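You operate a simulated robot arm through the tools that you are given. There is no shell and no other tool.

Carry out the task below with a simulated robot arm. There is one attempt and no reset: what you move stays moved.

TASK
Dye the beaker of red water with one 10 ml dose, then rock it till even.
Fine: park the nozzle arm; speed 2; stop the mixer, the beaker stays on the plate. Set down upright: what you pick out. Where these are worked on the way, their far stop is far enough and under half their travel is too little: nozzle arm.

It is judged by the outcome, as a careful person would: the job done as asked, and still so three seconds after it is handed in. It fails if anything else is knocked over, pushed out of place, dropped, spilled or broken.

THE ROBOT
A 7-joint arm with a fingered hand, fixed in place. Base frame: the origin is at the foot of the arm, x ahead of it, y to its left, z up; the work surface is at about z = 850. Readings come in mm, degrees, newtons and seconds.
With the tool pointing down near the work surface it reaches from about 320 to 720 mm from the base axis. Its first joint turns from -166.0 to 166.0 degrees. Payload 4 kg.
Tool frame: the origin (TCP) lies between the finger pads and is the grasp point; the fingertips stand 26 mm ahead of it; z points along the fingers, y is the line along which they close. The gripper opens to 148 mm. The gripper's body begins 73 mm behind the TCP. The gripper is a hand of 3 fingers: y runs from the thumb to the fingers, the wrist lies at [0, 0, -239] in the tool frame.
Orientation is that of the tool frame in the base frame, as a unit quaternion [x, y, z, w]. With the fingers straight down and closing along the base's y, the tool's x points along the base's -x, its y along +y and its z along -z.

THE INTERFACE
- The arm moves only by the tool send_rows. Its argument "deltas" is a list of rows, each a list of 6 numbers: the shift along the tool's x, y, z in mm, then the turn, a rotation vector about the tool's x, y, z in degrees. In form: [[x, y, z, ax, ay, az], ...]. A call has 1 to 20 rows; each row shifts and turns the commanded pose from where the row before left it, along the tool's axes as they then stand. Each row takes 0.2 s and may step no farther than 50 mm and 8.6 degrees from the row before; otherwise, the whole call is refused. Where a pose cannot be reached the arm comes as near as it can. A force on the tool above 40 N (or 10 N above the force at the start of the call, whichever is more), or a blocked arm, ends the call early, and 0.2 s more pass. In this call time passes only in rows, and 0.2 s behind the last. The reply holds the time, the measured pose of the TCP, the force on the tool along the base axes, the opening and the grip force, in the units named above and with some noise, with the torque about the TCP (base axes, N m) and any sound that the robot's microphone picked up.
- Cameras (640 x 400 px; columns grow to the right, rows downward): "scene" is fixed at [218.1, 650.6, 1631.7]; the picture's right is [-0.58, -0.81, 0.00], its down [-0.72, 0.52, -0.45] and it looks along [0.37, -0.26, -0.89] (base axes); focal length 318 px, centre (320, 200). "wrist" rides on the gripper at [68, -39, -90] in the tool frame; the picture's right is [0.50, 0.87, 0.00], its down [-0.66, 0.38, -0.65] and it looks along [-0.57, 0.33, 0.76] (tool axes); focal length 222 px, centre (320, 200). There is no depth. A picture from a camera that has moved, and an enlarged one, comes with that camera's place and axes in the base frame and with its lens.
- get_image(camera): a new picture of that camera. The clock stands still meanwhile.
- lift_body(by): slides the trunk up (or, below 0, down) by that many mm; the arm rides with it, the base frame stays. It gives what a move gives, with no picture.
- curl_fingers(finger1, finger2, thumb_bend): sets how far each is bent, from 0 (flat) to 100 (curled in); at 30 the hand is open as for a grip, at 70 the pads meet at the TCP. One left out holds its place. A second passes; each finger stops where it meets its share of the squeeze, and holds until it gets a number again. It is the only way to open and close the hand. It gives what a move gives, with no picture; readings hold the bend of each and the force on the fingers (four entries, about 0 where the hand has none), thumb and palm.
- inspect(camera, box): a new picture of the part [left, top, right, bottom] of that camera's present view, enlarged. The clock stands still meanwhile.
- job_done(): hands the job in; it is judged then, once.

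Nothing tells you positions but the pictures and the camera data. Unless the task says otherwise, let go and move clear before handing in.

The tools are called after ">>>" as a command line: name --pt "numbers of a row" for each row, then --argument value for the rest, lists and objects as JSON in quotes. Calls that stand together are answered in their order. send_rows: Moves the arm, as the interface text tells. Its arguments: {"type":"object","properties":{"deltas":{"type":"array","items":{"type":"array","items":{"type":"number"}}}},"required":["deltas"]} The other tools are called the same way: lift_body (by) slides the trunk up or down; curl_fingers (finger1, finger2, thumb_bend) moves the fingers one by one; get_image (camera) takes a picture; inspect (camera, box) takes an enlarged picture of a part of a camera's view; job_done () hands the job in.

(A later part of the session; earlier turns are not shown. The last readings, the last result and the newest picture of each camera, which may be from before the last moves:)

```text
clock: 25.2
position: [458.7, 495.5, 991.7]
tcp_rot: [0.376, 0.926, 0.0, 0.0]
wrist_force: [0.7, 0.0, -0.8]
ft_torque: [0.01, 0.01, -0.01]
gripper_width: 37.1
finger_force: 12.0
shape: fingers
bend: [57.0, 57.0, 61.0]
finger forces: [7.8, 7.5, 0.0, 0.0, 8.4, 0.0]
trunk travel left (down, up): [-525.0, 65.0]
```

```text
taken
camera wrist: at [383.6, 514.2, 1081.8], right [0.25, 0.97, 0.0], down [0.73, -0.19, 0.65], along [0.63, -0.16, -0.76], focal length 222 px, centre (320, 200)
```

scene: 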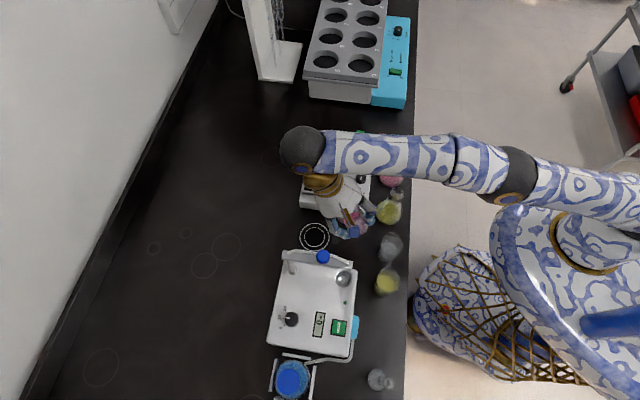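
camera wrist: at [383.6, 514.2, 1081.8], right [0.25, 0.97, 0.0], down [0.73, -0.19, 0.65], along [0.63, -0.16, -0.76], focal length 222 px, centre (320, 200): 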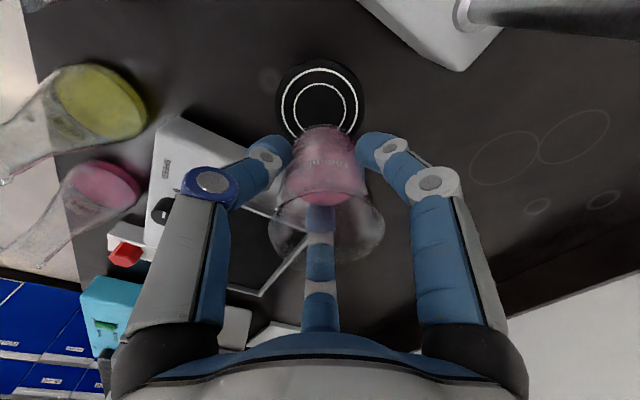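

The beaker is upright and over the ring. I lower it in steps, then feel for contact.

>>> send_rows --pt "-1.2 -1.3 15 0 0 0" --pt "-1.1 -1.3 20 0 0 0" --pt "0 0 20 0 0 0" --pt "0 0 15 0 0 0" --pt "0 0 8 0 0 0" --pt "0 0 4 0 0 0" --pt "0 0 0 0 0 0"

>>> inspect --camera "scene" --box '[260, 180, 376, 280]'

>>> get_image --camera "wrist"

```text
clock: 26.8
position: [459.9, 491.8, 910.8]
tcp_rot: [0.377, 0.926, 0.0, 0.0]
wrist_force: [0.1, -0.1, -0.4]
ft_torque: [-0.01, 0.02, 0.02]
gripper_width: 36.8
finger_force: 11.8
shape: fingers
bend: [57.0, 57.0, 61.0]
finger forces: [7.8, 7.4, 0.0, 0.1, 8.4, 0.0]
trunk travel left (down, up): [-525.0, 65.0]
```

```text
4.00 times, centred on (318, 230) of scene
camera zoom: at [218.1, 650.6, 1631.7], right [-0.58, -0.81, 0.0], down [-0.72, 0.52, -0.45], along [0.37, -0.26, -0.89], focal length 1272 px, centre (328, 80)
```

zoom: 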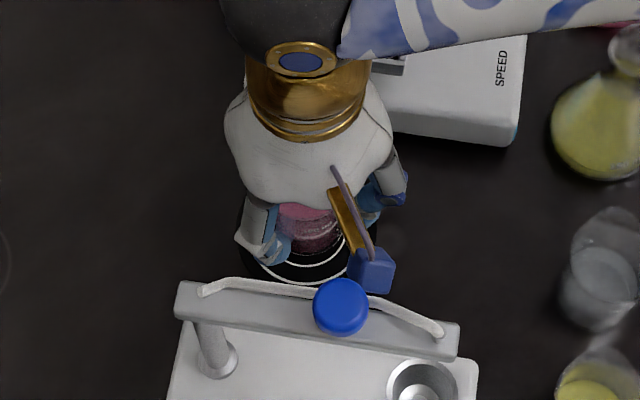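

```text
taken
camera wrist: at [384.5, 510.3, 1000.4], right [0.25, 0.97, 0.0], down [0.73, -0.19, 0.65], along [0.63, -0.16, -0.76], focal length 222 px, centre (320, 200)
```

wrist: 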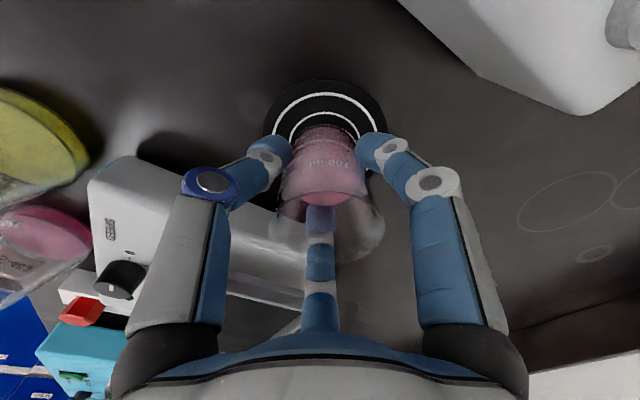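

The beaker hovers just over the rings. Final slow millimetres with force watch.

>>> send_rows --pt "0 0 3 0 0 0" --pt "0 0 3 0 0 0" --pt "0 0 2 0 0 0"

>>> send_rows --pt "0 0 1.5 0 0 0" --pt "0 0 1.5 0 0 0"

```text
clock: 27.6
position: [459.0, 490.6, 903.5]
tcp_rot: [0.376, 0.927, 0.0, 0.001]
wrist_force: [-0.3, -0.5, -1.4]
ft_torque: [0.0, 0.0, 0.01]
gripper_width: 36.8
finger_force: 12.0
shape: fingers
bend: [57.0, 57.0, 61.0]
finger forces: [7.8, 7.5, 0.1, 0.0, 8.4, 0.0]
trunk travel left (down, up): [-525.0, 65.0]
```

```text
clock: 28.2
position: [458.2, 491.1, 900.2]
tcp_rot: [0.376, 0.927, 0.0, 0.0]
wrist_force: [-0.5, 0.1, 1.3]
ft_torque: [0.02, 0.03, 0.0]
gripper_width: 36.8
finger_force: 12.2
shape: fingers
bend: [57.0, 57.0, 61.0]
finger forces: [7.9, 7.5, 0.0, 0.0, 8.4, 0.0]
trunk travel left (down, up): [-525.0, 65.0]
```

>>> send_rows --pt "0 0 1 0 0 0"

>>> send_rows --pt "0 0 1 0 0 0"

```text
clock: 28.6
position: [458.3, 491.1, 899.4]
tcp_rot: [0.376, 0.927, 0.001, 0.001]
wrist_force: [0.5, -0.1, 7.2]
ft_torque: [0.04, -0.03, -0.01]
gripper_width: 36.7
finger_force: 12.5
shape: fingers
bend: [57.0, 57.0, 61.0]
finger forces: [8.3, 7.7, 0.0, 0.1, 9.0, 0.0]
trunk travel left (down, up): [-525.0, 65.0]
```

```text
clock: 29.0
position: [457.8, 489.9, 897.8]
tcp_rot: [0.376, 0.926, 0.002, 0.001]
wrist_force: [-0.4, 0.7, 13.5]
ft_torque: [0.07, -0.04, -0.04]
gripper_width: 36.3
finger_force: 14.3
shape: fingers
bend: [57.0, 57.0, 61.0]
finger forces: [9.0, 8.8, 0.0, 0.0, 9.5, 0.1]
trunk travel left (down, up): [-525.0, 65.0]
```

Firm contact with the table (13 N). I ease off 1.5 mm and open the fingers.

>>> send_rows --pt "0 0 -1.5 0 0 0"

>>> curl_fingers --finger1 46 --finger2 46 --thumb_bend 46

>>> get_image --camera "wrist"

>>> inspect --camera "scene" --box '[260, 180, 376, 280]'

```text
clock: 29.4
position: [458.5, 490.7, 898.9]
tcp_rot: [0.377, 0.926, -0.001, 0.001]
wrist_force: [0.3, 0.3, 8.5]
ft_torque: [0.0, -0.08, -0.05]
gripper_width: 36.6
finger_force: 13.7
shape: fingers
bend: [57.0, 57.0, 61.0]
finger forces: [8.9, 8.8, 0.0, 0.0, 9.1, 0.0]
trunk travel left (down, up): [-525.0, 65.0]
```

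```text
clock: 30.4
position: [457.0, 491.3, 899.1]
tcp_rot: [0.375, 0.927, 0.0, 0.0]
wrist_force: [-0.4, 0.8, -0.9]
ft_torque: [0.0, -0.01, -0.01]
gripper_width: 74.9
finger_force: 0.0
shape: fingers
bend: [46.0, 46.0, 46.0]
finger forces: [0.0, 0.0, 0.0, 0.0, 0.0, 0.1]
trunk travel left (down, up): [-525.0, 65.0]
```

```text
taken
camera wrist: at [383.0, 509.9, 988.5], right [0.25, 0.97, 0.0], down [0.73, -0.19, 0.65], along [0.63, -0.16, -0.76], focal length 222 px, centre (320, 200)
```

wrist: 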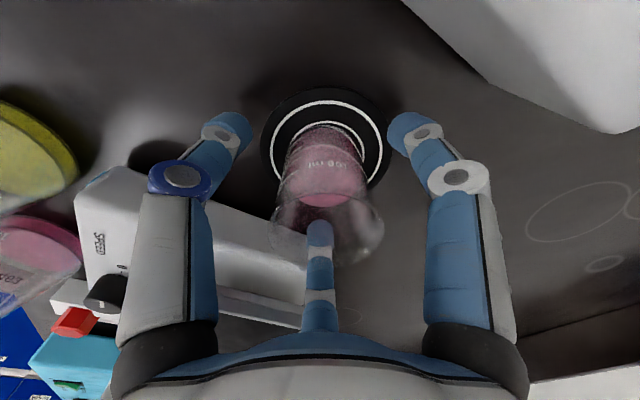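

```text
4.00 times, centred on (318, 230) of scene
camera zoom: at [218.1, 650.6, 1631.7], right [-0.58, -0.81, 0.0], down [-0.72, 0.52, -0.45], along [0.37, -0.26, -0.89], focal length 1272 px, centre (328, 80)
```

zoom: 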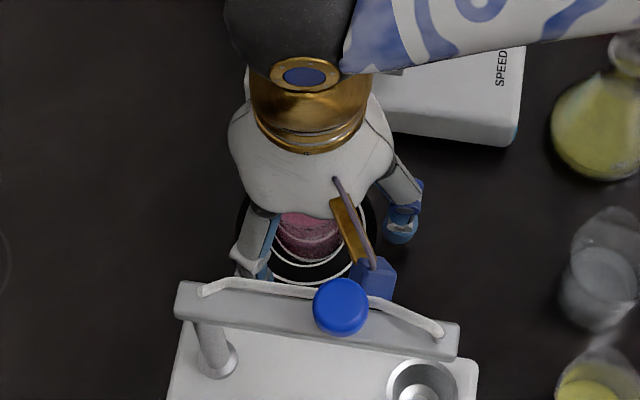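

The beaker stands free on the ring. I raise the trunk 65 mm, which lifts the hand straight up off the beaker and gives the arm more reach at height.

>>> lift_body --by 65

>>> get_image --camera "wrist"

```text
clock: 31.4
position: [458.5, 490.7, 963.5]
tcp_rot: [0.376, 0.926, 0.0, 0.0]
wrist_force: [0.5, 0.6, -0.3]
ft_torque: [-0.03, 0.0, 0.02]
gripper_width: 74.9
finger_force: 0.0
shape: fingers
bend: [46.0, 46.0, 46.0]
finger forces: [0.0, 0.1, 0.1, 0.0, 0.1, 0.0]
trunk travel left (down, up): [-590.0, 0.0]
```

```text
taken
camera wrist: at [383.1, 510.0, 1053.4], right [0.25, 0.97, 0.0], down [0.73, -0.19, 0.65], along [0.63, -0.16, -0.76], focal length 222 px, centre (320, 200)
```

wrist: 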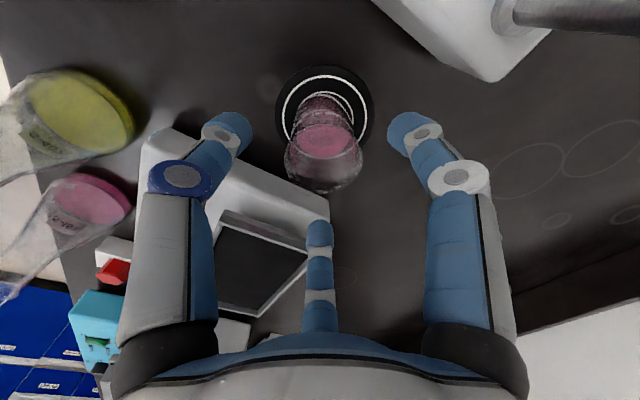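

The beaker is nicely centred on the rings. Next I rise and pull back to a free spot, then close the hand into a fist for pushing the nozzle arm's blue knob.

>>> send_rows --pt "0 0 -20 0 0 0" --pt "0 0 -20 0 0 0" --pt "-1.8 -22.9 -26.8 0 0 0" --pt "-1.8 -22.9 -26.8 0 0 0" --pt "-1.8 -22.9 -26.8 0 0 0" --pt "-1.8 -22.9 -26.8 0 0 0"

>>> curl_fingers --finger1 70 --finger2 70 --thumb_bend 70

>>> get_image --camera "wrist"

>>> get_image --camera "scene"

```text
clock: 32.8
position: [398.2, 418.4, 1110.2]
tcp_rot: [0.377, 0.926, 0.0, 0.0]
wrist_force: [-0.6, 0.0, 0.4]
ft_torque: [0.01, 0.01, 0.0]
gripper_width: 75.0
finger_force: 0.0
shape: fingers
bend: [46.0, 46.0, 46.0]
finger forces: [0.0, 0.1, 0.0, 0.0, 0.1, 0.1]
trunk travel left (down, up): [-590.0, 0.0]
```

```text
clock: 33.8
position: [399.1, 419.1, 1110.1]
tcp_rot: [0.377, 0.926, 0.001, 0.0]
wrist_force: [-0.5, -0.8, -0.5]
ft_torque: [0.0, -0.05, 0.0]
gripper_width: 0.0
finger_force: 0.1
shape: fingers
bend: [69.0, 69.0, 70.0]
finger forces: [0.1, 0.0, 0.1, 0.0, 0.1, 0.1]
trunk travel left (down, up): [-590.0, 0.0]
```

```text
taken
camera wrist: at [323.7, 438.9, 1199.4], right [0.25, 0.97, 0.0], down [0.73, -0.19, 0.65], along [0.63, -0.16, -0.76], focal length 222 px, centre (320, 200)
```

wrist: 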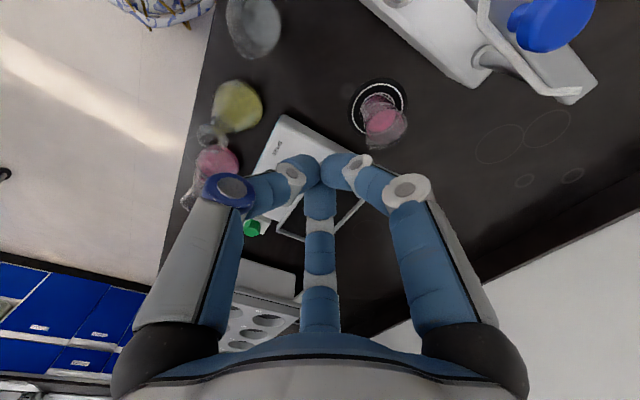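

```text
taken
```

scene: 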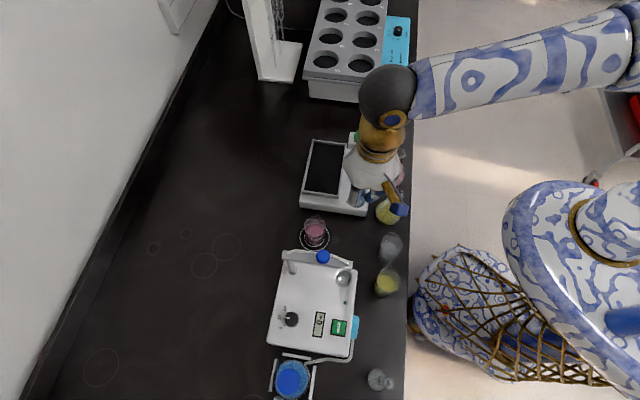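

The beaker stands on the ring and the fist is closed. I zoom on the nozzle arm from here to fix its height and position.

>>> inspect --camera "wrist" --box '[440, 0, 640, 125]'

>>> inspect --camera "scene" --box '[270, 230, 366, 290]'

```text
3.20 times, centred on (540, 62) of wrist
camera zoom: at [323.7, 438.9, 1199.4], right [0.25, 0.97, 0.0], down [0.73, -0.19, 0.65], along [0.63, -0.16, -0.76], focal length 711 px, centre (-384, 640)
```

zoom: 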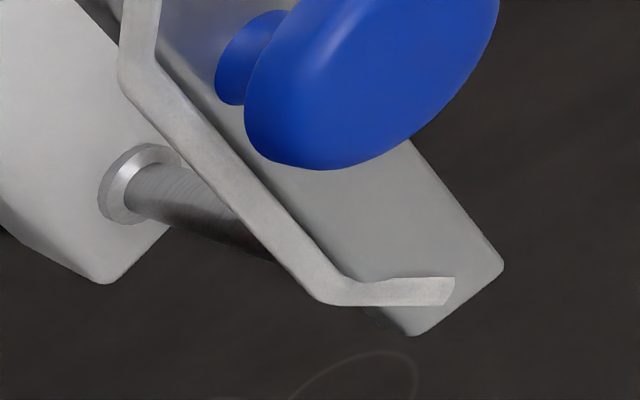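

```text
6.67 times, centred on (318, 260) of scene
camera zoom: at [218.1, 650.6, 1631.7], right [-0.58, -0.81, 0.0], down [-0.72, 0.52, -0.45], along [0.37, -0.26, -0.89], focal length 2121 px, centre (333, -200)
```

zoom: 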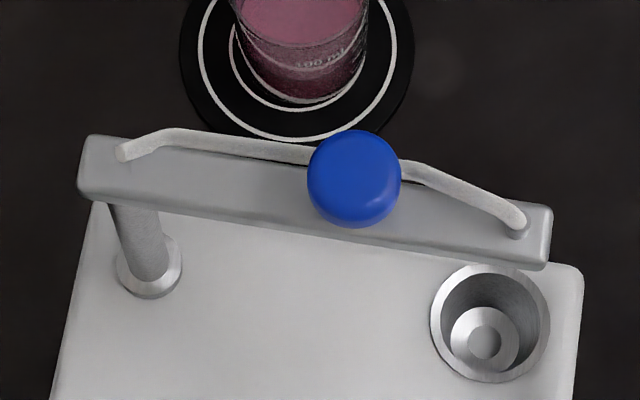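

I triangulated the nozzle arm: post near (404, 598), bar top near z 1040, mushroom knob near (356, 546) topping out near z 1060. I carry the closed fist over the machine to the side of the arm away from the ring.

>>> send_rows --pt "36.1 0 0 0 0 0" --pt "36.1 0 0 0 0 0" --pt "36.1 0 0 0 0 0" --pt "36.1 0 0 0 0 0" --pt "36.1 0.4 0 0 0 0" --pt "0 0 27 0 0 0" --pt "0 0 27 0 0 0"

>>> get_image --camera "wrist"

>>> inspect --camera "scene" --box '[260, 200, 400, 300]'

```text
clock: 35.4
position: [270.2, 546.3, 1057.1]
tcp_rot: [0.377, 0.926, 0.0, 0.001]
wrist_force: [-0.3, 0.1, -0.4]
ft_torque: [0.0, 0.01, -0.01]
gripper_width: 0.3
finger_force: 0.0
shape: fingers
bend: [69.0, 69.0, 70.0]
finger forces: [0.0, 0.0, 0.0, 0.0, 0.0, 0.0]
trunk travel left (down, up): [-590.0, 0.0]
```

```text
taken
camera wrist: at [195.4, 565.9, 1146.1], right [0.25, 0.97, 0.0], down [0.73, -0.19, 0.65], along [0.63, -0.16, -0.76], focal length 222 px, centre (320, 200)
```

wrist: 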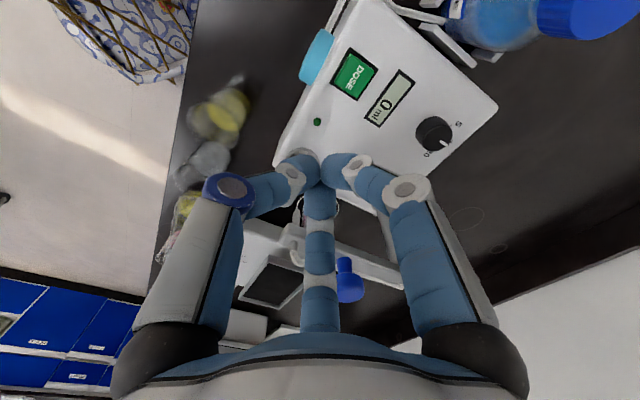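

```text
4.00 times, centred on (330, 250) of scene
camera zoom: at [218.1, 650.6, 1631.7], right [-0.58, -0.81, 0.0], down [-0.72, 0.52, -0.45], along [0.37, -0.26, -0.89], focal length 1272 px, centre (280, 0)
```

zoom: 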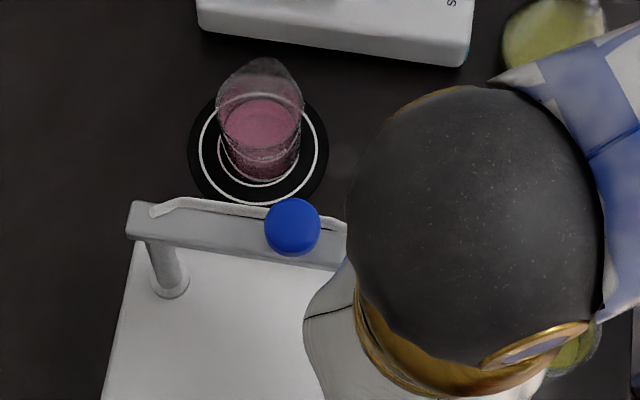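

The hand is beside the arm as planned. I move parallel to the bar to the start of the push.

>>> send_rows --pt "-2.9 30 0 0 0 0" --pt "-2.9 30 0 0 0 0"

>>> get_image --camera "wrist"

>>> inspect --camera "scene" --box '[260, 200, 400, 300]'

```text
clock: 36.0
position: [317.4, 585.1, 1056.3]
tcp_rot: [0.376, 0.927, 0.0, 0.0]
wrist_force: [0.1, -0.9, 0.3]
ft_torque: [-0.03, -0.01, -0.03]
gripper_width: 0.4
finger_force: 0.1
shape: fingers
bend: [69.0, 69.0, 70.0]
finger forces: [0.0, 0.1, 0.1, 0.0, 0.0, 0.0]
trunk travel left (down, up): [-590.0, 0.0]
```

```text
taken
camera wrist: at [242.5, 604.4, 1146.1], right [0.25, 0.97, 0.0], down [0.73, -0.19, 0.65], along [0.63, -0.16, -0.76], focal length 222 px, centre (320, 200)
```

wrist: 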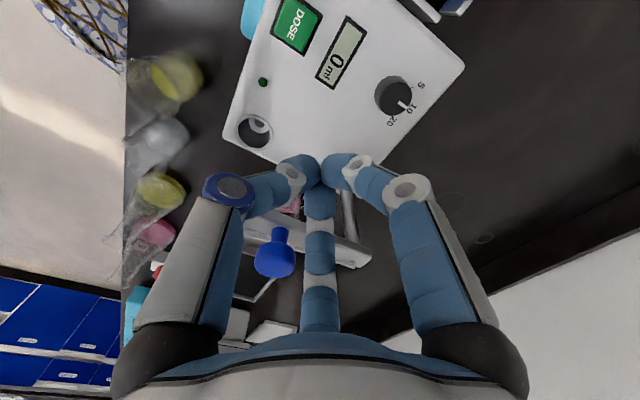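

```text
4.00 times, centred on (330, 250) of scene
camera zoom: at [218.1, 650.6, 1631.7], right [-0.58, -0.81, 0.0], down [-0.72, 0.52, -0.45], along [0.37, -0.26, -0.89], focal length 1272 px, centre (280, 0)
```

zoom: 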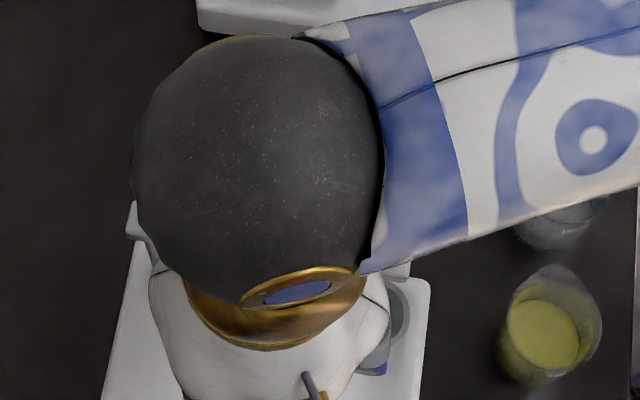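

The fist sits 55 mm off the bar with the knob straight ahead of the push. I close the gap slowly and watch the force.

>>> send_rows --pt "-8 0 0 0 0 0" --pt "-8 0 0 0 0 0" --pt "-6 0 0 0 0 0"

>>> get_image --camera "wrist"

```text
clock: 36.8
position: [333.6, 569.4, 1058.0]
tcp_rot: [0.376, 0.926, 0.0, 0.0]
wrist_force: [-0.6, 0.9, -0.3]
ft_torque: [-0.02, -0.01, 0.01]
gripper_width: 0.2
finger_force: 0.4
shape: fingers
bend: [69.0, 70.0, 70.0]
finger forces: [0.1, 0.6, 0.1, 0.0, 0.1, 0.1]
trunk travel left (down, up): [-590.0, 0.0]
```

```text
taken
camera wrist: at [257.8, 589.2, 1147.3], right [0.25, 0.97, 0.0], down [0.73, -0.19, 0.65], along [0.63, -0.16, -0.76], focal length 222 px, centre (320, 200)
```

wrist: 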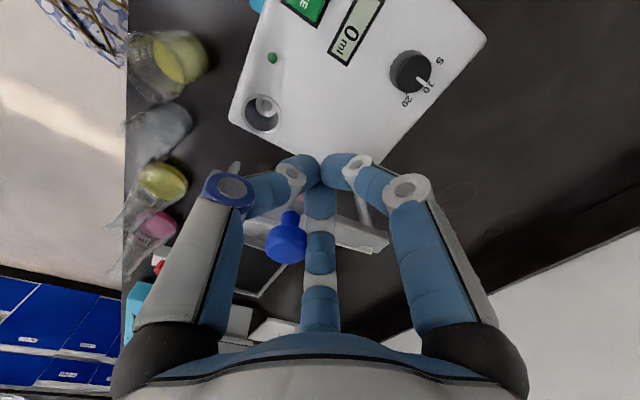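

Light contact shows on one finger; the knob sits in the notch between thumb and finger. I now swing it around the post, turning the hand with it, 24° first.

>>> send_rows --pt "-7.48 -2.85 0 0 0 -6" --pt "-7.48 -2.85 0 0 0 -6" --pt "-7.48 -2.85 0 0 0 -6" --pt "-7.48 -2.85 0 0 0 -6"

>>> get_image --camera "wrist"

>>> inspect --camera "scene" --box '[260, 200, 400, 300]'

```text
clock: 37.8
position: [349.0, 541.9, 1058.2]
tcp_rot: [0.175, 0.985, 0.0, 0.0]
wrist_force: [0.0, 1.7, 0.0]
ft_torque: [-0.04, 0.02, 0.03]
gripper_width: 0.3
finger_force: 0.3
shape: fingers
bend: [69.0, 69.0, 70.0]
finger forces: [0.0, 0.7, 0.0, 0.0, 0.0, 0.0]
trunk travel left (down, up): [-590.0, 0.0]
```

```text
taken
camera wrist: at [272.5, 529.3, 1146.6], right [-0.17, 0.99, 0.0], down [0.75, 0.13, 0.65], along [0.64, 0.11, -0.76], focal length 222 px, centre (320, 200)
```

wrist: 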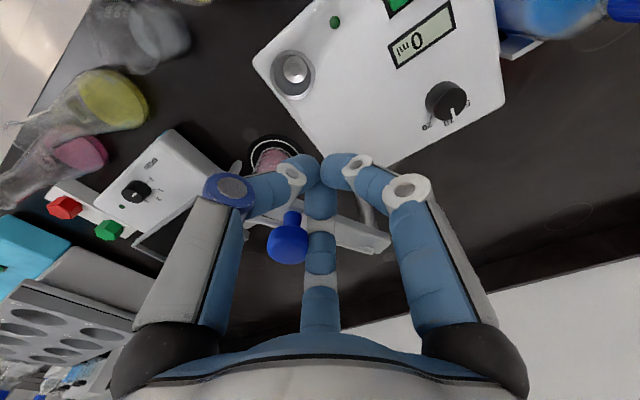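

```text
4.00 times, centred on (330, 250) of scene
camera zoom: at [218.1, 650.6, 1631.7], right [-0.58, -0.81, 0.0], down [-0.72, 0.52, -0.45], along [0.37, -0.26, -0.89], focal length 1272 px, centre (280, 0)
```

zoom: 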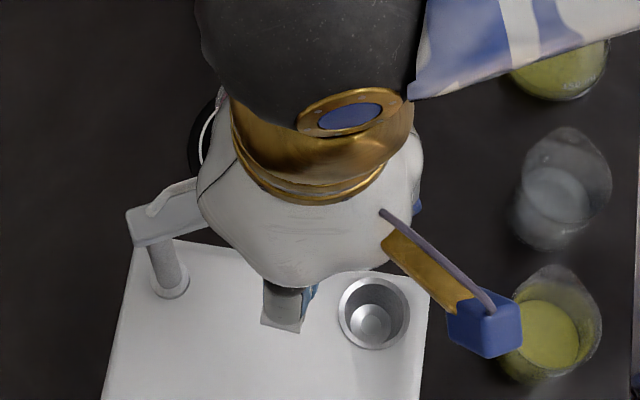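

The arm is swinging freely with under 2 N. I continue along the arc.

>>> send_rows --pt "-7.48 -2.85 0 0 0 -6" --pt "-7.48 -2.85 0 0 0 -6" --pt "-7.48 -2.85 0 0 0 -6" --pt "-7.48 -2.85 0 0 0 -6" --pt "-7.48 -2.85 0 0 0 -6" --pt "-7.48 -2.85 0 0 0 -6"

>>> get_image --camera "wrist"

>>> inspect --camera "scene" --box '[260, 200, 400, 300]'

```text
clock: 39.2
position: [392.3, 521.7, 1057.9]
tcp_rot: [-0.139, 0.99, 0.0, 0.0]
wrist_force: [-0.3, 0.5, 0.4]
ft_torque: [-0.02, -0.01, 0.03]
gripper_width: 0.1
finger_force: 0.3
shape: fingers
bend: [69.0, 70.0, 70.0]
finger forces: [0.0, 0.8, 0.1, 0.0, 0.0, 0.0]
trunk travel left (down, up): [-590.0, 0.0]
```

```text
taken
camera wrist: at [338.8, 465.9, 1147.2], right [-0.72, 0.7, 0.0], down [0.53, 0.54, 0.65], along [0.46, 0.47, -0.76], focal length 222 px, centre (320, 200)
```

wrist: 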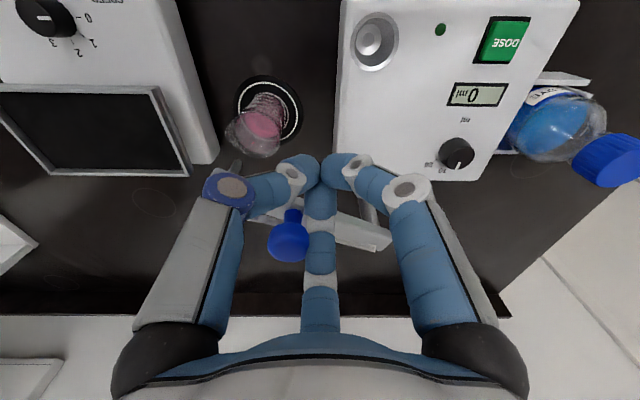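

```text
4.00 times, centred on (330, 250) of scene
camera zoom: at [218.1, 650.6, 1631.7], right [-0.58, -0.81, 0.0], down [-0.72, 0.52, -0.45], along [0.37, -0.26, -0.89], focal length 1272 px, centre (280, 0)
```

zoom: 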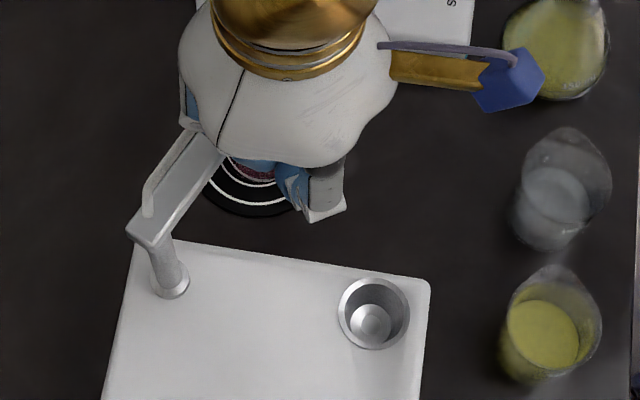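

60° swung so far. I continue in small steps until the arm meets its stop.

>>> send_rows --pt "-3.7 -1.52 0 0 0 -3" --pt "-3.7 -1.52 0 0 0 -3" --pt "-3.7 -1.52 0 0 0 -3"

>>> send_rows --pt "-3.7 -1.52 0 0 0 -3"

>>> send_rows --pt "-3.7 -1.52 0 0 0 -3"

>>> get_image --camera "wrist"

>>> inspect --camera "scene" --box '[260, 200, 400, 300]'

```text
clock: 40.0
position: [404.2, 520.1, 1057.3]
tcp_rot: [-0.215, 0.977, 0.0, 0.0]
wrist_force: [-0.9, 0.7, 0.5]
ft_torque: [0.0, -0.01, 0.02]
gripper_width: 0.0
finger_force: 0.3
shape: fingers
bend: [69.0, 70.0, 70.0]
finger forces: [0.1, 0.5, 0.0, 0.0, 0.1, 0.0]
trunk travel left (down, up): [-590.0, 0.0]
```

```text
clock: 40.4
position: [408.0, 522.2, 1057.6]
tcp_rot: [-0.24, 0.971, 0.0, 0.0]
wrist_force: [-1.3, 0.3, 0.2]
ft_torque: [-0.02, 0.01, 0.04]
gripper_width: 0.1
finger_force: 1.0
shape: fingers
bend: [69.0, 70.0, 70.0]
finger forces: [0.0, 1.1, 0.0, 0.0, 0.0, 0.0]
trunk travel left (down, up): [-590.0, 0.0]
```

```text
clock: 40.8
position: [410.7, 522.4, 1056.9]
tcp_rot: [-0.265, 0.964, 0.0, 0.001]
wrist_force: [-2.4, 0.0, -0.4]
ft_torque: [-0.02, 0.0, 0.06]
gripper_width: 0.3
finger_force: 1.2
shape: fingers
bend: [69.0, 70.0, 70.0]
finger forces: [0.0, 2.1, 0.0, 0.0, 0.0, 0.0]
trunk travel left (down, up): [-590.0, 0.0]
```

```text
taken
camera wrist: at [373.6, 454.3, 1146.3], right [-0.87, 0.49, 0.0], down [0.37, 0.66, 0.65], along [0.32, 0.57, -0.76], focal length 222 px, centre (320, 200)
```

wrist: 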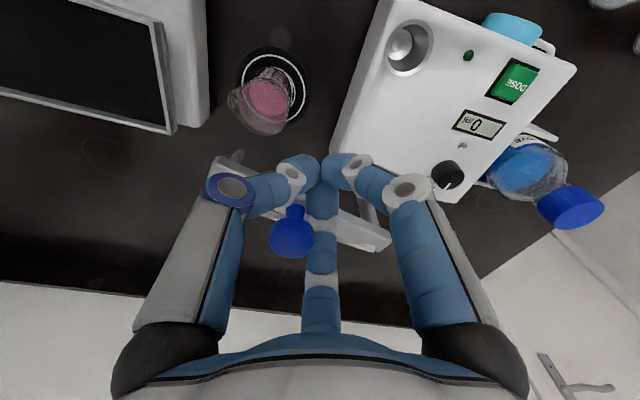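

```text
4.00 times, centred on (330, 250) of scene
camera zoom: at [218.1, 650.6, 1631.7], right [-0.58, -0.81, 0.0], down [-0.72, 0.52, -0.45], along [0.37, -0.26, -0.89], focal length 1272 px, centre (280, 0)
```

zoom: 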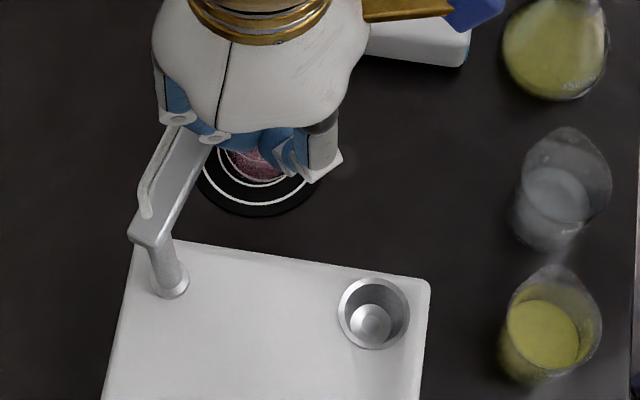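

The force is building as expected at the stop. One or two more small pushes to confirm it is firm.

>>> send_rows --pt "-3.7 -1.52 0 0 0 -3"

>>> send_rows --pt "-3.7 -1.52 0 0 0 -3"

>>> get_image --camera "wrist"

>>> inspect --camera "scene" --box '[260, 200, 400, 300]'

```text
clock: 41.2
position: [415.2, 522.8, 1057.3]
tcp_rot: [-0.29, 0.957, 0.0, -0.001]
wrist_force: [-4.5, 0.3, -0.5]
ft_torque: [0.0, 0.07, 0.09]
gripper_width: 0.2
finger_force: 1.8
shape: fingers
bend: [69.0, 70.0, 70.0]
finger forces: [0.0, 3.2, 0.1, 0.0, 0.0, 0.1]
trunk travel left (down, up): [-590.0, 0.0]
```

```text
clock: 41.6
position: [418.1, 523.2, 1057.0]
tcp_rot: [-0.317, 0.949, 0.001, 0.0]
wrist_force: [-5.6, 0.3, -0.6]
ft_torque: [-0.02, 0.05, 0.11]
gripper_width: 0.8
finger_force: 4.0
shape: fingers
bend: [69.0, 70.0, 70.0]
finger forces: [0.0, 7.9, 0.1, 0.0, 0.0, 0.1]
trunk travel left (down, up): [-590.0, 0.0]
```

```text
taken
camera wrist: at [388.0, 451.3, 1146.7], right [-0.92, 0.39, 0.0], down [0.3, 0.7, 0.65], along [0.26, 0.6, -0.76], focal length 222 px, centre (320, 200)
```

wrist: 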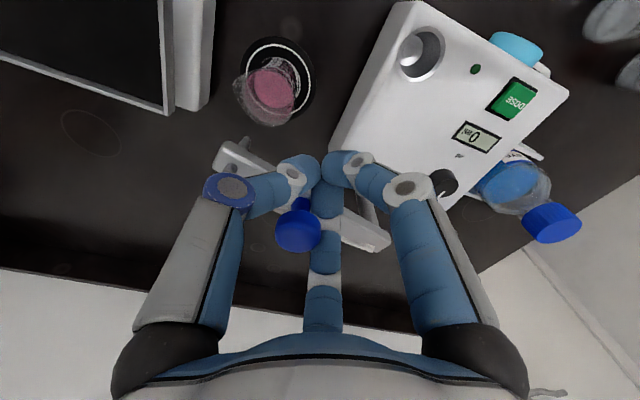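

```text
4.00 times, centred on (330, 250) of scene
camera zoom: at [218.1, 650.6, 1631.7], right [-0.58, -0.81, 0.0], down [-0.72, 0.52, -0.45], along [0.37, -0.26, -0.89], focal length 1272 px, centre (280, 0)
```

zoom: 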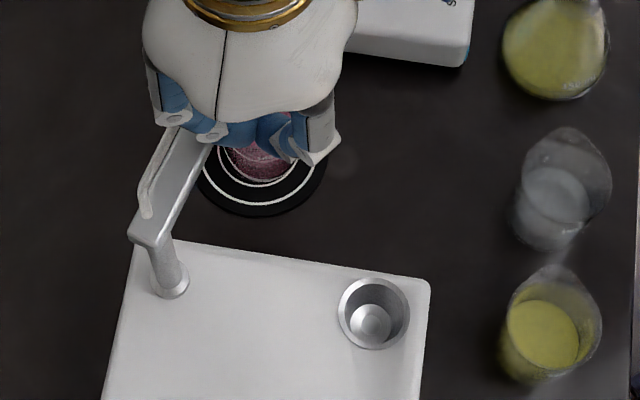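

The arm no longer turns: it is at its far stop, over the ring. I back the fist straight away from it toward the robot and look.

>>> send_rows --pt "6 -1.5 0 0 0 0" --pt "14 -3.6 0 0 0 0" --pt "19.4 -5 0 0 0 0" --pt "19.4 -5 -10 0 0 0" --pt "19.4 -5 -20 0 0 0"

>>> get_image --camera "wrist"

>>> inspect --camera "scene" --box '[260, 200, 400, 300]'

```text
clock: 42.8
position: [367.8, 459.8, 1086.7]
tcp_rot: [-0.315, 0.949, 0.0, 0.0]
wrist_force: [1.3, 0.3, 0.6]
ft_torque: [0.02, 0.02, 0.0]
gripper_width: 0.0
finger_force: 0.1
shape: fingers
bend: [69.0, 69.0, 70.0]
finger forces: [0.1, 0.1, 0.0, 0.0, 0.1, 0.0]
trunk travel left (down, up): [-590.0, 0.0]
```

```text
taken
camera wrist: at [337.9, 388.0, 1176.7], right [-0.92, 0.39, 0.0], down [0.3, 0.69, 0.65], along [0.26, 0.6, -0.76], focal length 222 px, centre (320, 200)
```

wrist: 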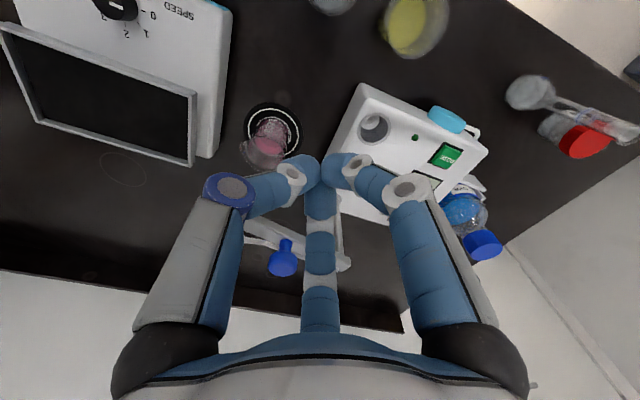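

```text
4.00 times, centred on (330, 250) of scene
camera zoom: at [218.1, 650.6, 1631.7], right [-0.58, -0.81, 0.0], down [-0.72, 0.52, -0.45], along [0.37, -0.26, -0.89], focal length 1272 px, centre (280, 0)
```

zoom: 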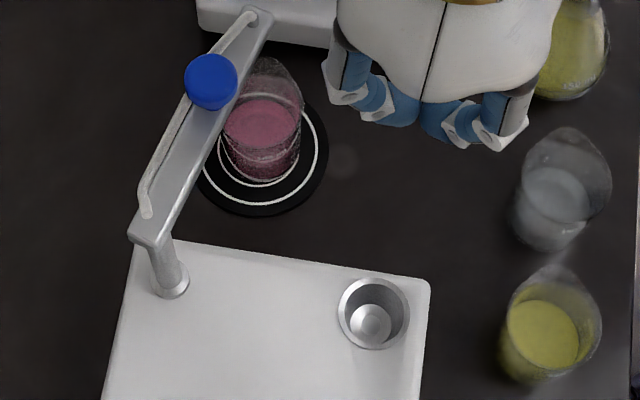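

The nozzle outlet now sits over the beaker (both near s = –91). I move the fist over the DOSE button at about (245.5, 583.5) and stop a little above it.

>>> send_rows --pt "4.6 34.5 0 0 0 0" --pt "4.6 34.5 0 0 0 0" --pt "4.6 34.5 0 0 0 0" --pt "4.6 34.5 0 0 0 0" --pt "4.8 34.7 0 0 0 0" --pt "0 0 28 0 0 0" --pt "0 0 28 0 0 0" --pt "0 0 28 0 0 0" --pt "0 0 20 0 0 0"

>>> get_image --camera "wrist"

>>> inspect --camera "scene" --box '[260, 270, 400, 370]'

```text
clock: 44.8
position: [248.0, 584.5, 983.8]
tcp_rot: [-0.315, 0.949, 0.0, 0.001]
wrist_force: [-0.6, -0.7, 0.8]
ft_torque: [0.0, 0.02, 0.0]
gripper_width: 0.0
finger_force: 0.1
shape: fingers
bend: [69.0, 69.0, 70.0]
finger forces: [0.1, 0.0, 0.0, 0.0, 0.0, 0.0]
trunk travel left (down, up): [-590.0, 0.0]
```

```text
taken
camera wrist: at [217.7, 512.7, 1073.9], right [-0.92, 0.39, 0.0], down [0.3, 0.7, 0.65], along [0.26, 0.6, -0.76], focal length 222 px, centre (320, 200)
```

wrist: 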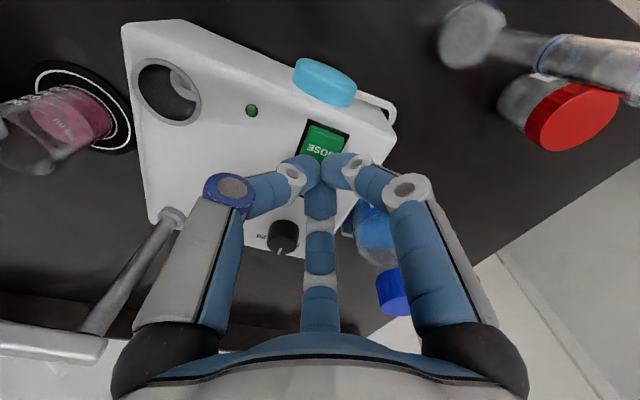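

```text
4.00 times, centred on (330, 320) of scene
camera zoom: at [218.1, 650.6, 1631.7], right [-0.58, -0.81, 0.0], down [-0.72, 0.52, -0.45], along [0.37, -0.26, -0.89], focal length 1272 px, centre (280, -280)
```

zoom: 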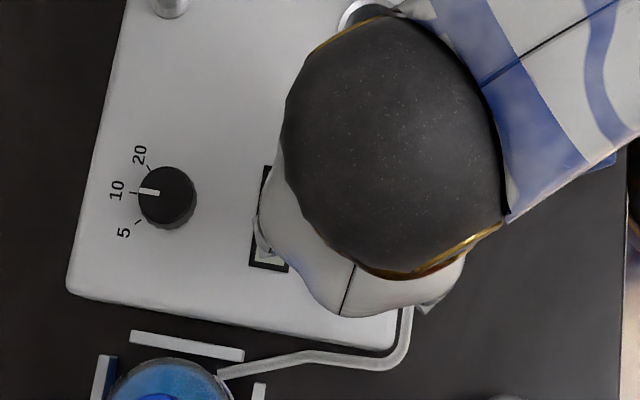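

The fist is nearly over the button; I shift 3.5 mm and come down to just above it, then press in small steps.

>>> send_rows --pt "3.6 0 10 0 0 0" --pt "0 0 12 0 0 0" --pt "0 0 4 0 0 0"

>>> send_rows --pt "0 0 2 0 0 0" --pt "0 0 2 0 0 0"

```text
clock: 45.6
position: [244.4, 581.6, 958.5]
tcp_rot: [-0.316, 0.949, 0.0, 0.0]
wrist_force: [-0.8, -0.1, 1.9]
ft_torque: [0.0, -0.01, 0.0]
gripper_width: 0.0
finger_force: 1.9
shape: fingers
bend: [69.0, 70.0, 70.0]
finger forces: [1.9, 1.2, 0.0, 0.0, 0.0, 0.0]
trunk travel left (down, up): [-590.0, 0.0]
heard: click
```

```text
clock: 46.2
position: [244.0, 581.6, 954.7]
tcp_rot: [-0.316, 0.949, 0.001, 0.0]
wrist_force: [0.4, 0.4, 10.8]
ft_torque: [0.02, -0.02, 0.06]
gripper_width: 0.1
finger_force: 6.9
shape: fingers
bend: [70.0, 70.0, 70.0]
finger forces: [4.7, 4.2, 0.0, 0.0, 4.2, 0.0]
trunk travel left (down, up): [-590.0, 0.0]
```

A click was heard, so the button is pressed. I lift straight off and look at the display and the nozzle.

>>> send_rows --pt "0 0 -10 0 0 0" --pt "0 0 -20 0 0 0" --pt "0 0 -20 0 0 0"

>>> get_image --camera "wrist"

>>> inspect --camera "scene" --box '[270, 190, 350, 260]'

```text
clock: 47.0
position: [244.7, 582.3, 1003.8]
tcp_rot: [-0.316, 0.949, 0.0, 0.0]
wrist_force: [0.4, 0.3, -0.1]
ft_torque: [0.01, 0.02, 0.0]
gripper_width: 0.2
finger_force: 0.0
shape: fingers
bend: [70.0, 70.0, 70.0]
finger forces: [0.1, 0.0, 0.1, 0.0, 0.0, 0.1]
trunk travel left (down, up): [-590.0, 0.0]
```

```text
taken
camera wrist: at [213.7, 511.0, 1093.7], right [-0.92, 0.39, 0.0], down [0.3, 0.7, 0.65], along [0.26, 0.6, -0.76], focal length 222 px, centre (320, 200)
```

wrist: 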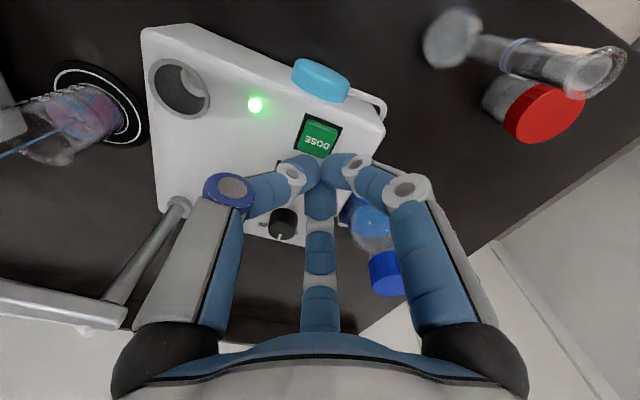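

```text
5.71 times, centred on (310, 225) of scene
camera zoom: at [218.1, 650.6, 1631.7], right [-0.58, -0.81, 0.0], down [-0.72, 0.52, -0.45], along [0.37, -0.26, -0.89], focal length 1818 px, centre (377, 57)
```

zoom: 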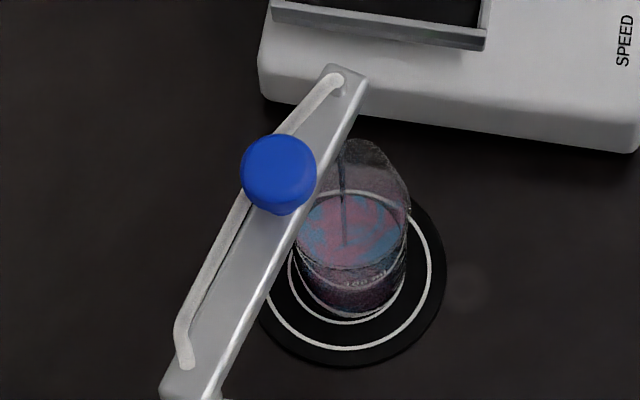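

Dye is streaming into the beaker and the machine's light is on. I move the hand away from the machine while it doses and watch the display.

>>> send_rows --pt "17.3 -10 -12 0 0 0" --pt "17.3 -10 -12 0 0 0" --pt "17.3 -10 -12 0 0 0" --pt "17.3 -10 -12 0 0 0" --pt "17.3 -10 -12 0 0 0" --pt "17.3 -10 -10 0 0 0"

>>> get_image --camera "wrist"

>>> inspect --camera "scene" --box '[270, 260, 390, 360]'

>>> inspect --camera "scene" --box '[270, 190, 350, 260]'

```text
clock: 48.4
position: [196.0, 470.2, 1073.3]
tcp_rot: [-0.315, 0.949, 0.0, 0.0]
wrist_force: [0.4, -0.2, 0.2]
ft_torque: [-0.03, 0.04, 0.0]
gripper_width: 0.0
finger_force: 0.1
shape: fingers
bend: [70.0, 70.0, 70.0]
finger forces: [0.1, 0.1, 0.0, 0.1, 0.0, 0.0]
trunk travel left (down, up): [-590.0, 0.0]
```

```text
taken
camera wrist: at [166.3, 399.5, 1163.0], right [-0.92, 0.4, 0.0], down [0.3, 0.69, 0.65], along [0.26, 0.6, -0.76], focal length 222 px, centre (320, 200)
```

wrist: 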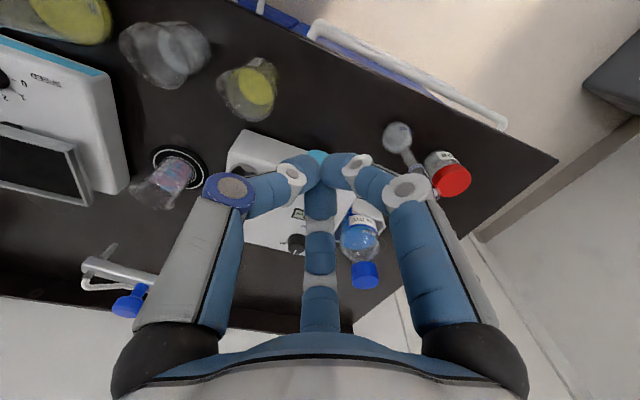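

```text
4.00 times, centred on (330, 310) of scene
camera zoom: at [218.1, 650.6, 1631.7], right [-0.58, -0.81, 0.0], down [-0.72, 0.52, -0.45], along [0.37, -0.26, -0.89], focal length 1272 px, centre (280, -240)
```

zoom: 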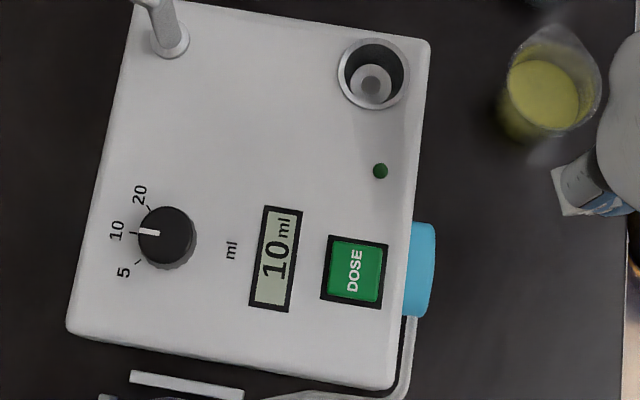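

```text
5.71 times, centred on (310, 225) of scene
camera zoom: at [218.1, 650.6, 1631.7], right [-0.58, -0.81, 0.0], down [-0.72, 0.52, -0.45], along [0.37, -0.26, -0.89], focal length 1818 px, centre (377, 57)
```

zoom: 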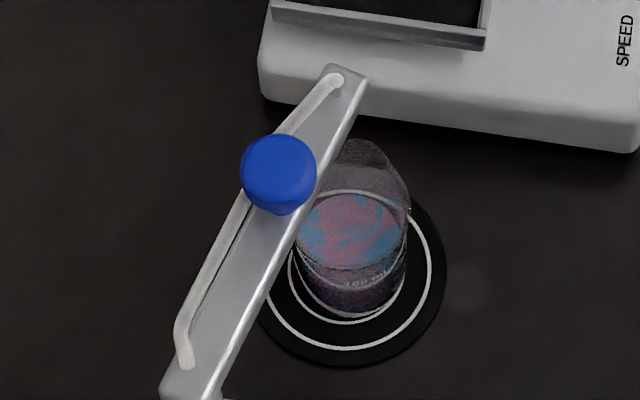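

The display reads 10 ml and the light is off: one dose is in. To park the arm I must draw it back from behind, so I turn the hand and will straddle the knob with the fingers on the far side, tilted slightly outward for reach.

>>> send_rows --pt "-19.2 -30.2 -5.5 0 0 0" --pt "-19.2 -30.2 -5.5 0 0 0" --pt "-19.2 -30.2 -5.5 0 0 0" --pt "-19.4 -30.2 -5.5 0 0 0" --pt "0 0 0 0 0 8.1" --pt "0 0 0 0 0 8.1" --pt "0 0 0 0 0 8.1" --pt "0 0 0 0 0 8.1" --pt "0 0 0 0 0 8.1" --pt "0 0 0 0 0 8.1" --pt "0 0 0 0 0 8.1" --pt "0 0 0 0 0 8.1" --pt "0 0 0 0 0 8.1" --pt "0 0 0 0 0 8.1" --pt "0 0 0 0 0 8.1" --pt "0 0 0 0 0 8.1"

>>> curl_fingers --finger1 42 --finger2 42 --thumb_bend 42

>>> get_image --camera "wrist"

>>> inspect --camera "scene" --box '[260, 180, 400, 270]'

```text
clock: 51.8
position: [331.4, 421.8, 1095.0]
tcp_rot: [0.505, 0.863, 0.0, 0.001]
wrist_force: [0.1, 1.0, -0.4]
ft_torque: [-0.01, 0.0, 0.0]
gripper_width: 0.0
finger_force: 0.0
shape: fingers
bend: [70.0, 70.0, 70.0]
finger forces: [0.0, 0.0, 0.0, 0.0, 0.0, 0.1]
trunk travel left (down, up): [-590.0, 0.0]
```

```text
clock: 52.8
position: [331.4, 420.8, 1094.2]
tcp_rot: [0.503, 0.864, -0.001, -0.001]
wrist_force: [-1.1, -0.2, 0.2]
ft_torque: [0.02, -0.01, -0.01]
gripper_width: 87.8
finger_force: 0.0
shape: fingers
bend: [42.0, 42.0, 42.0]
finger forces: [0.0, 0.1, 0.1, 0.1, 0.0, 0.0]
trunk travel left (down, up): [-590.0, 0.0]
```

```text
taken
camera wrist: at [264.9, 461.5, 1184.4], right [0.51, 0.86, 0.0], down [0.65, -0.38, 0.65], along [0.56, -0.33, -0.76], focal length 222 px, centre (320, 200)
```

wrist: 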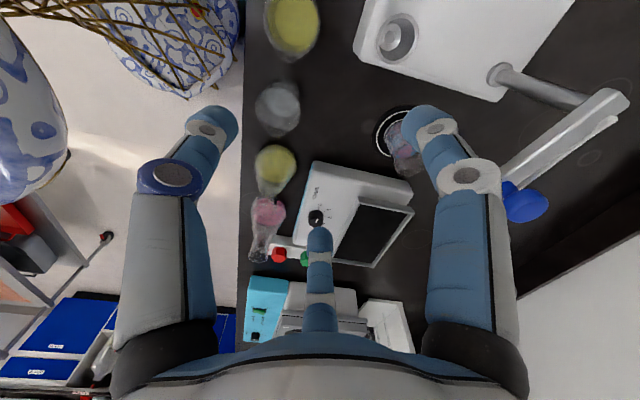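

```text
4.44 times, centred on (330, 225) of scene
camera zoom: at [218.1, 650.6, 1631.7], right [-0.58, -0.81, 0.0], down [-0.72, 0.52, -0.45], along [0.37, -0.26, -0.89], focal length 1414 px, centre (276, 89)
```

zoom: 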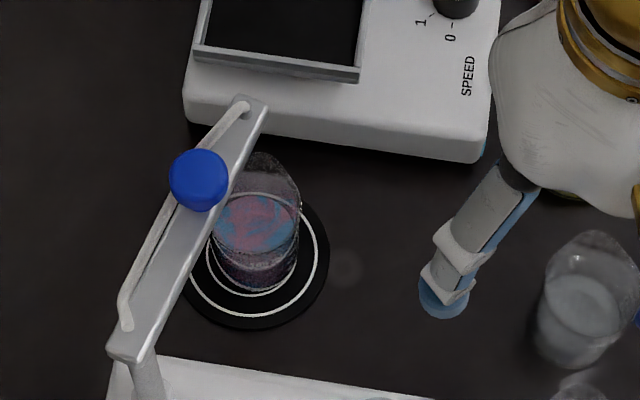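

The hand is open at 42 and turned. I tilt it 15° outward and bring it near the knob, still above it.

>>> send_rows --pt "0 0 0 -7.5 0 0" --pt "0 0 0 -7.5 0 0" --pt "23.4 23 6.2 0 0 0" --pt "23.4 23 6.2 0 0 0" --pt "0 0 0 0 0 0"

>>> get_image --camera "wrist"

>>> inspect --camera "scene" --box '[260, 180, 400, 270]'

```text
clock: 54.0
position: [352.5, 486.8, 1093.3]
tcp_rot: [0.499, 0.857, 0.112, 0.066]
wrist_force: [-0.1, 0.2, 0.5]
ft_torque: [-0.01, 0.0, 0.01]
gripper_width: 88.4
finger_force: 0.1
shape: fingers
bend: [42.0, 42.0, 42.0]
finger forces: [0.0, 0.0, 0.0, 0.0, 0.1, 0.0]
trunk travel left (down, up): [-590.0, 0.0]
```

```text
taken
camera wrist: at [266.0, 515.5, 1169.6], right [0.48, 0.85, 0.22], down [0.49, -0.47, 0.73], along [0.72, -0.24, -0.65], focal length 222 px, centre (320, 200)
```

wrist: 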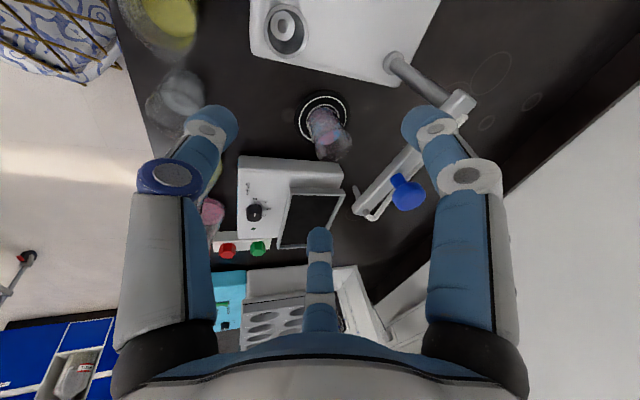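

```text
4.44 times, centred on (330, 225) of scene
camera zoom: at [218.1, 650.6, 1631.7], right [-0.58, -0.81, 0.0], down [-0.72, 0.52, -0.45], along [0.37, -0.26, -0.89], focal length 1414 px, centre (276, 89)
```

zoom: 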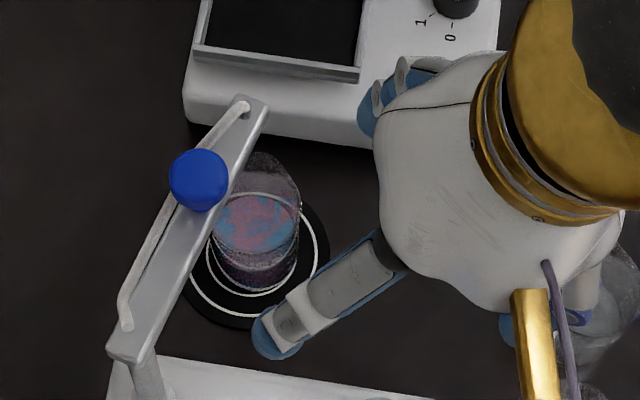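

The two leading fingers straddle the knob's line of approach. I lower slightly and advance in two stages.

>>> send_rows --pt "4 -2.1 7.7 0 0 0" --pt "0 26.1 7 0 0 0" --pt "0 26.1 7 0 0 0"

>>> inspect --camera "scene" --box '[260, 180, 400, 270]'

>>> get_image --camera "wrist"

```text
clock: 54.8
position: [395.2, 516.5, 1084.4]
tcp_rot: [0.499, 0.857, 0.112, 0.066]
wrist_force: [0.6, -0.1, 0.3]
ft_torque: [-0.03, 0.02, 0.0]
gripper_width: 88.1
finger_force: 0.2
shape: fingers
bend: [42.0, 42.0, 42.0]
finger forces: [0.0, 0.0, 0.0, 0.0, 0.1, 0.1]
trunk travel left (down, up): [-590.0, 0.0]
```

```text
4.44 times, centred on (330, 225) of scene
camera zoom: at [218.1, 650.6, 1631.7], right [-0.58, -0.81, 0.0], down [-0.72, 0.52, -0.45], along [0.37, -0.26, -0.89], focal length 1414 px, centre (276, 89)
```

zoom: 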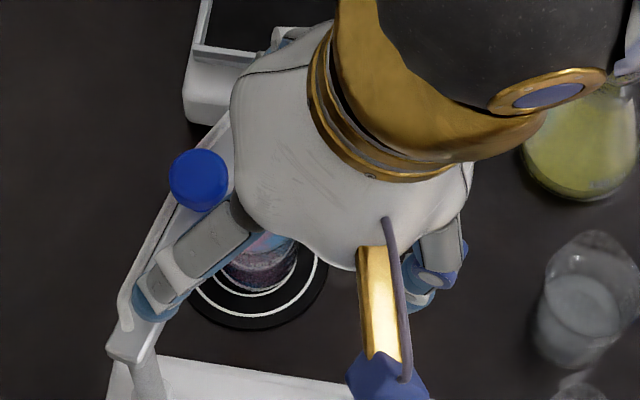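

```text
taken
camera wrist: at [309.8, 545.5, 1161.2], right [0.48, 0.85, 0.22], down [0.49, -0.47, 0.73], along [0.72, -0.24, -0.65], focal length 222 px, centre (320, 200)
```

wrist: 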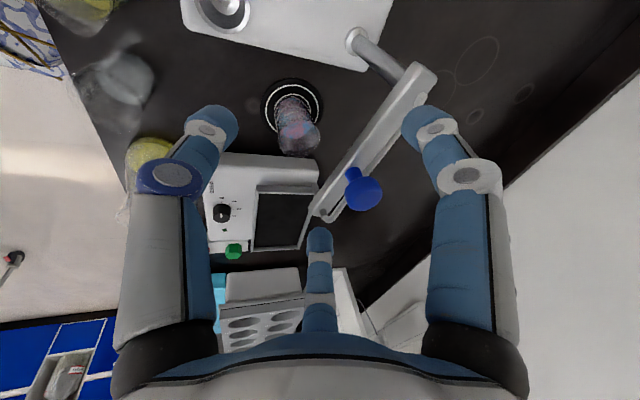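

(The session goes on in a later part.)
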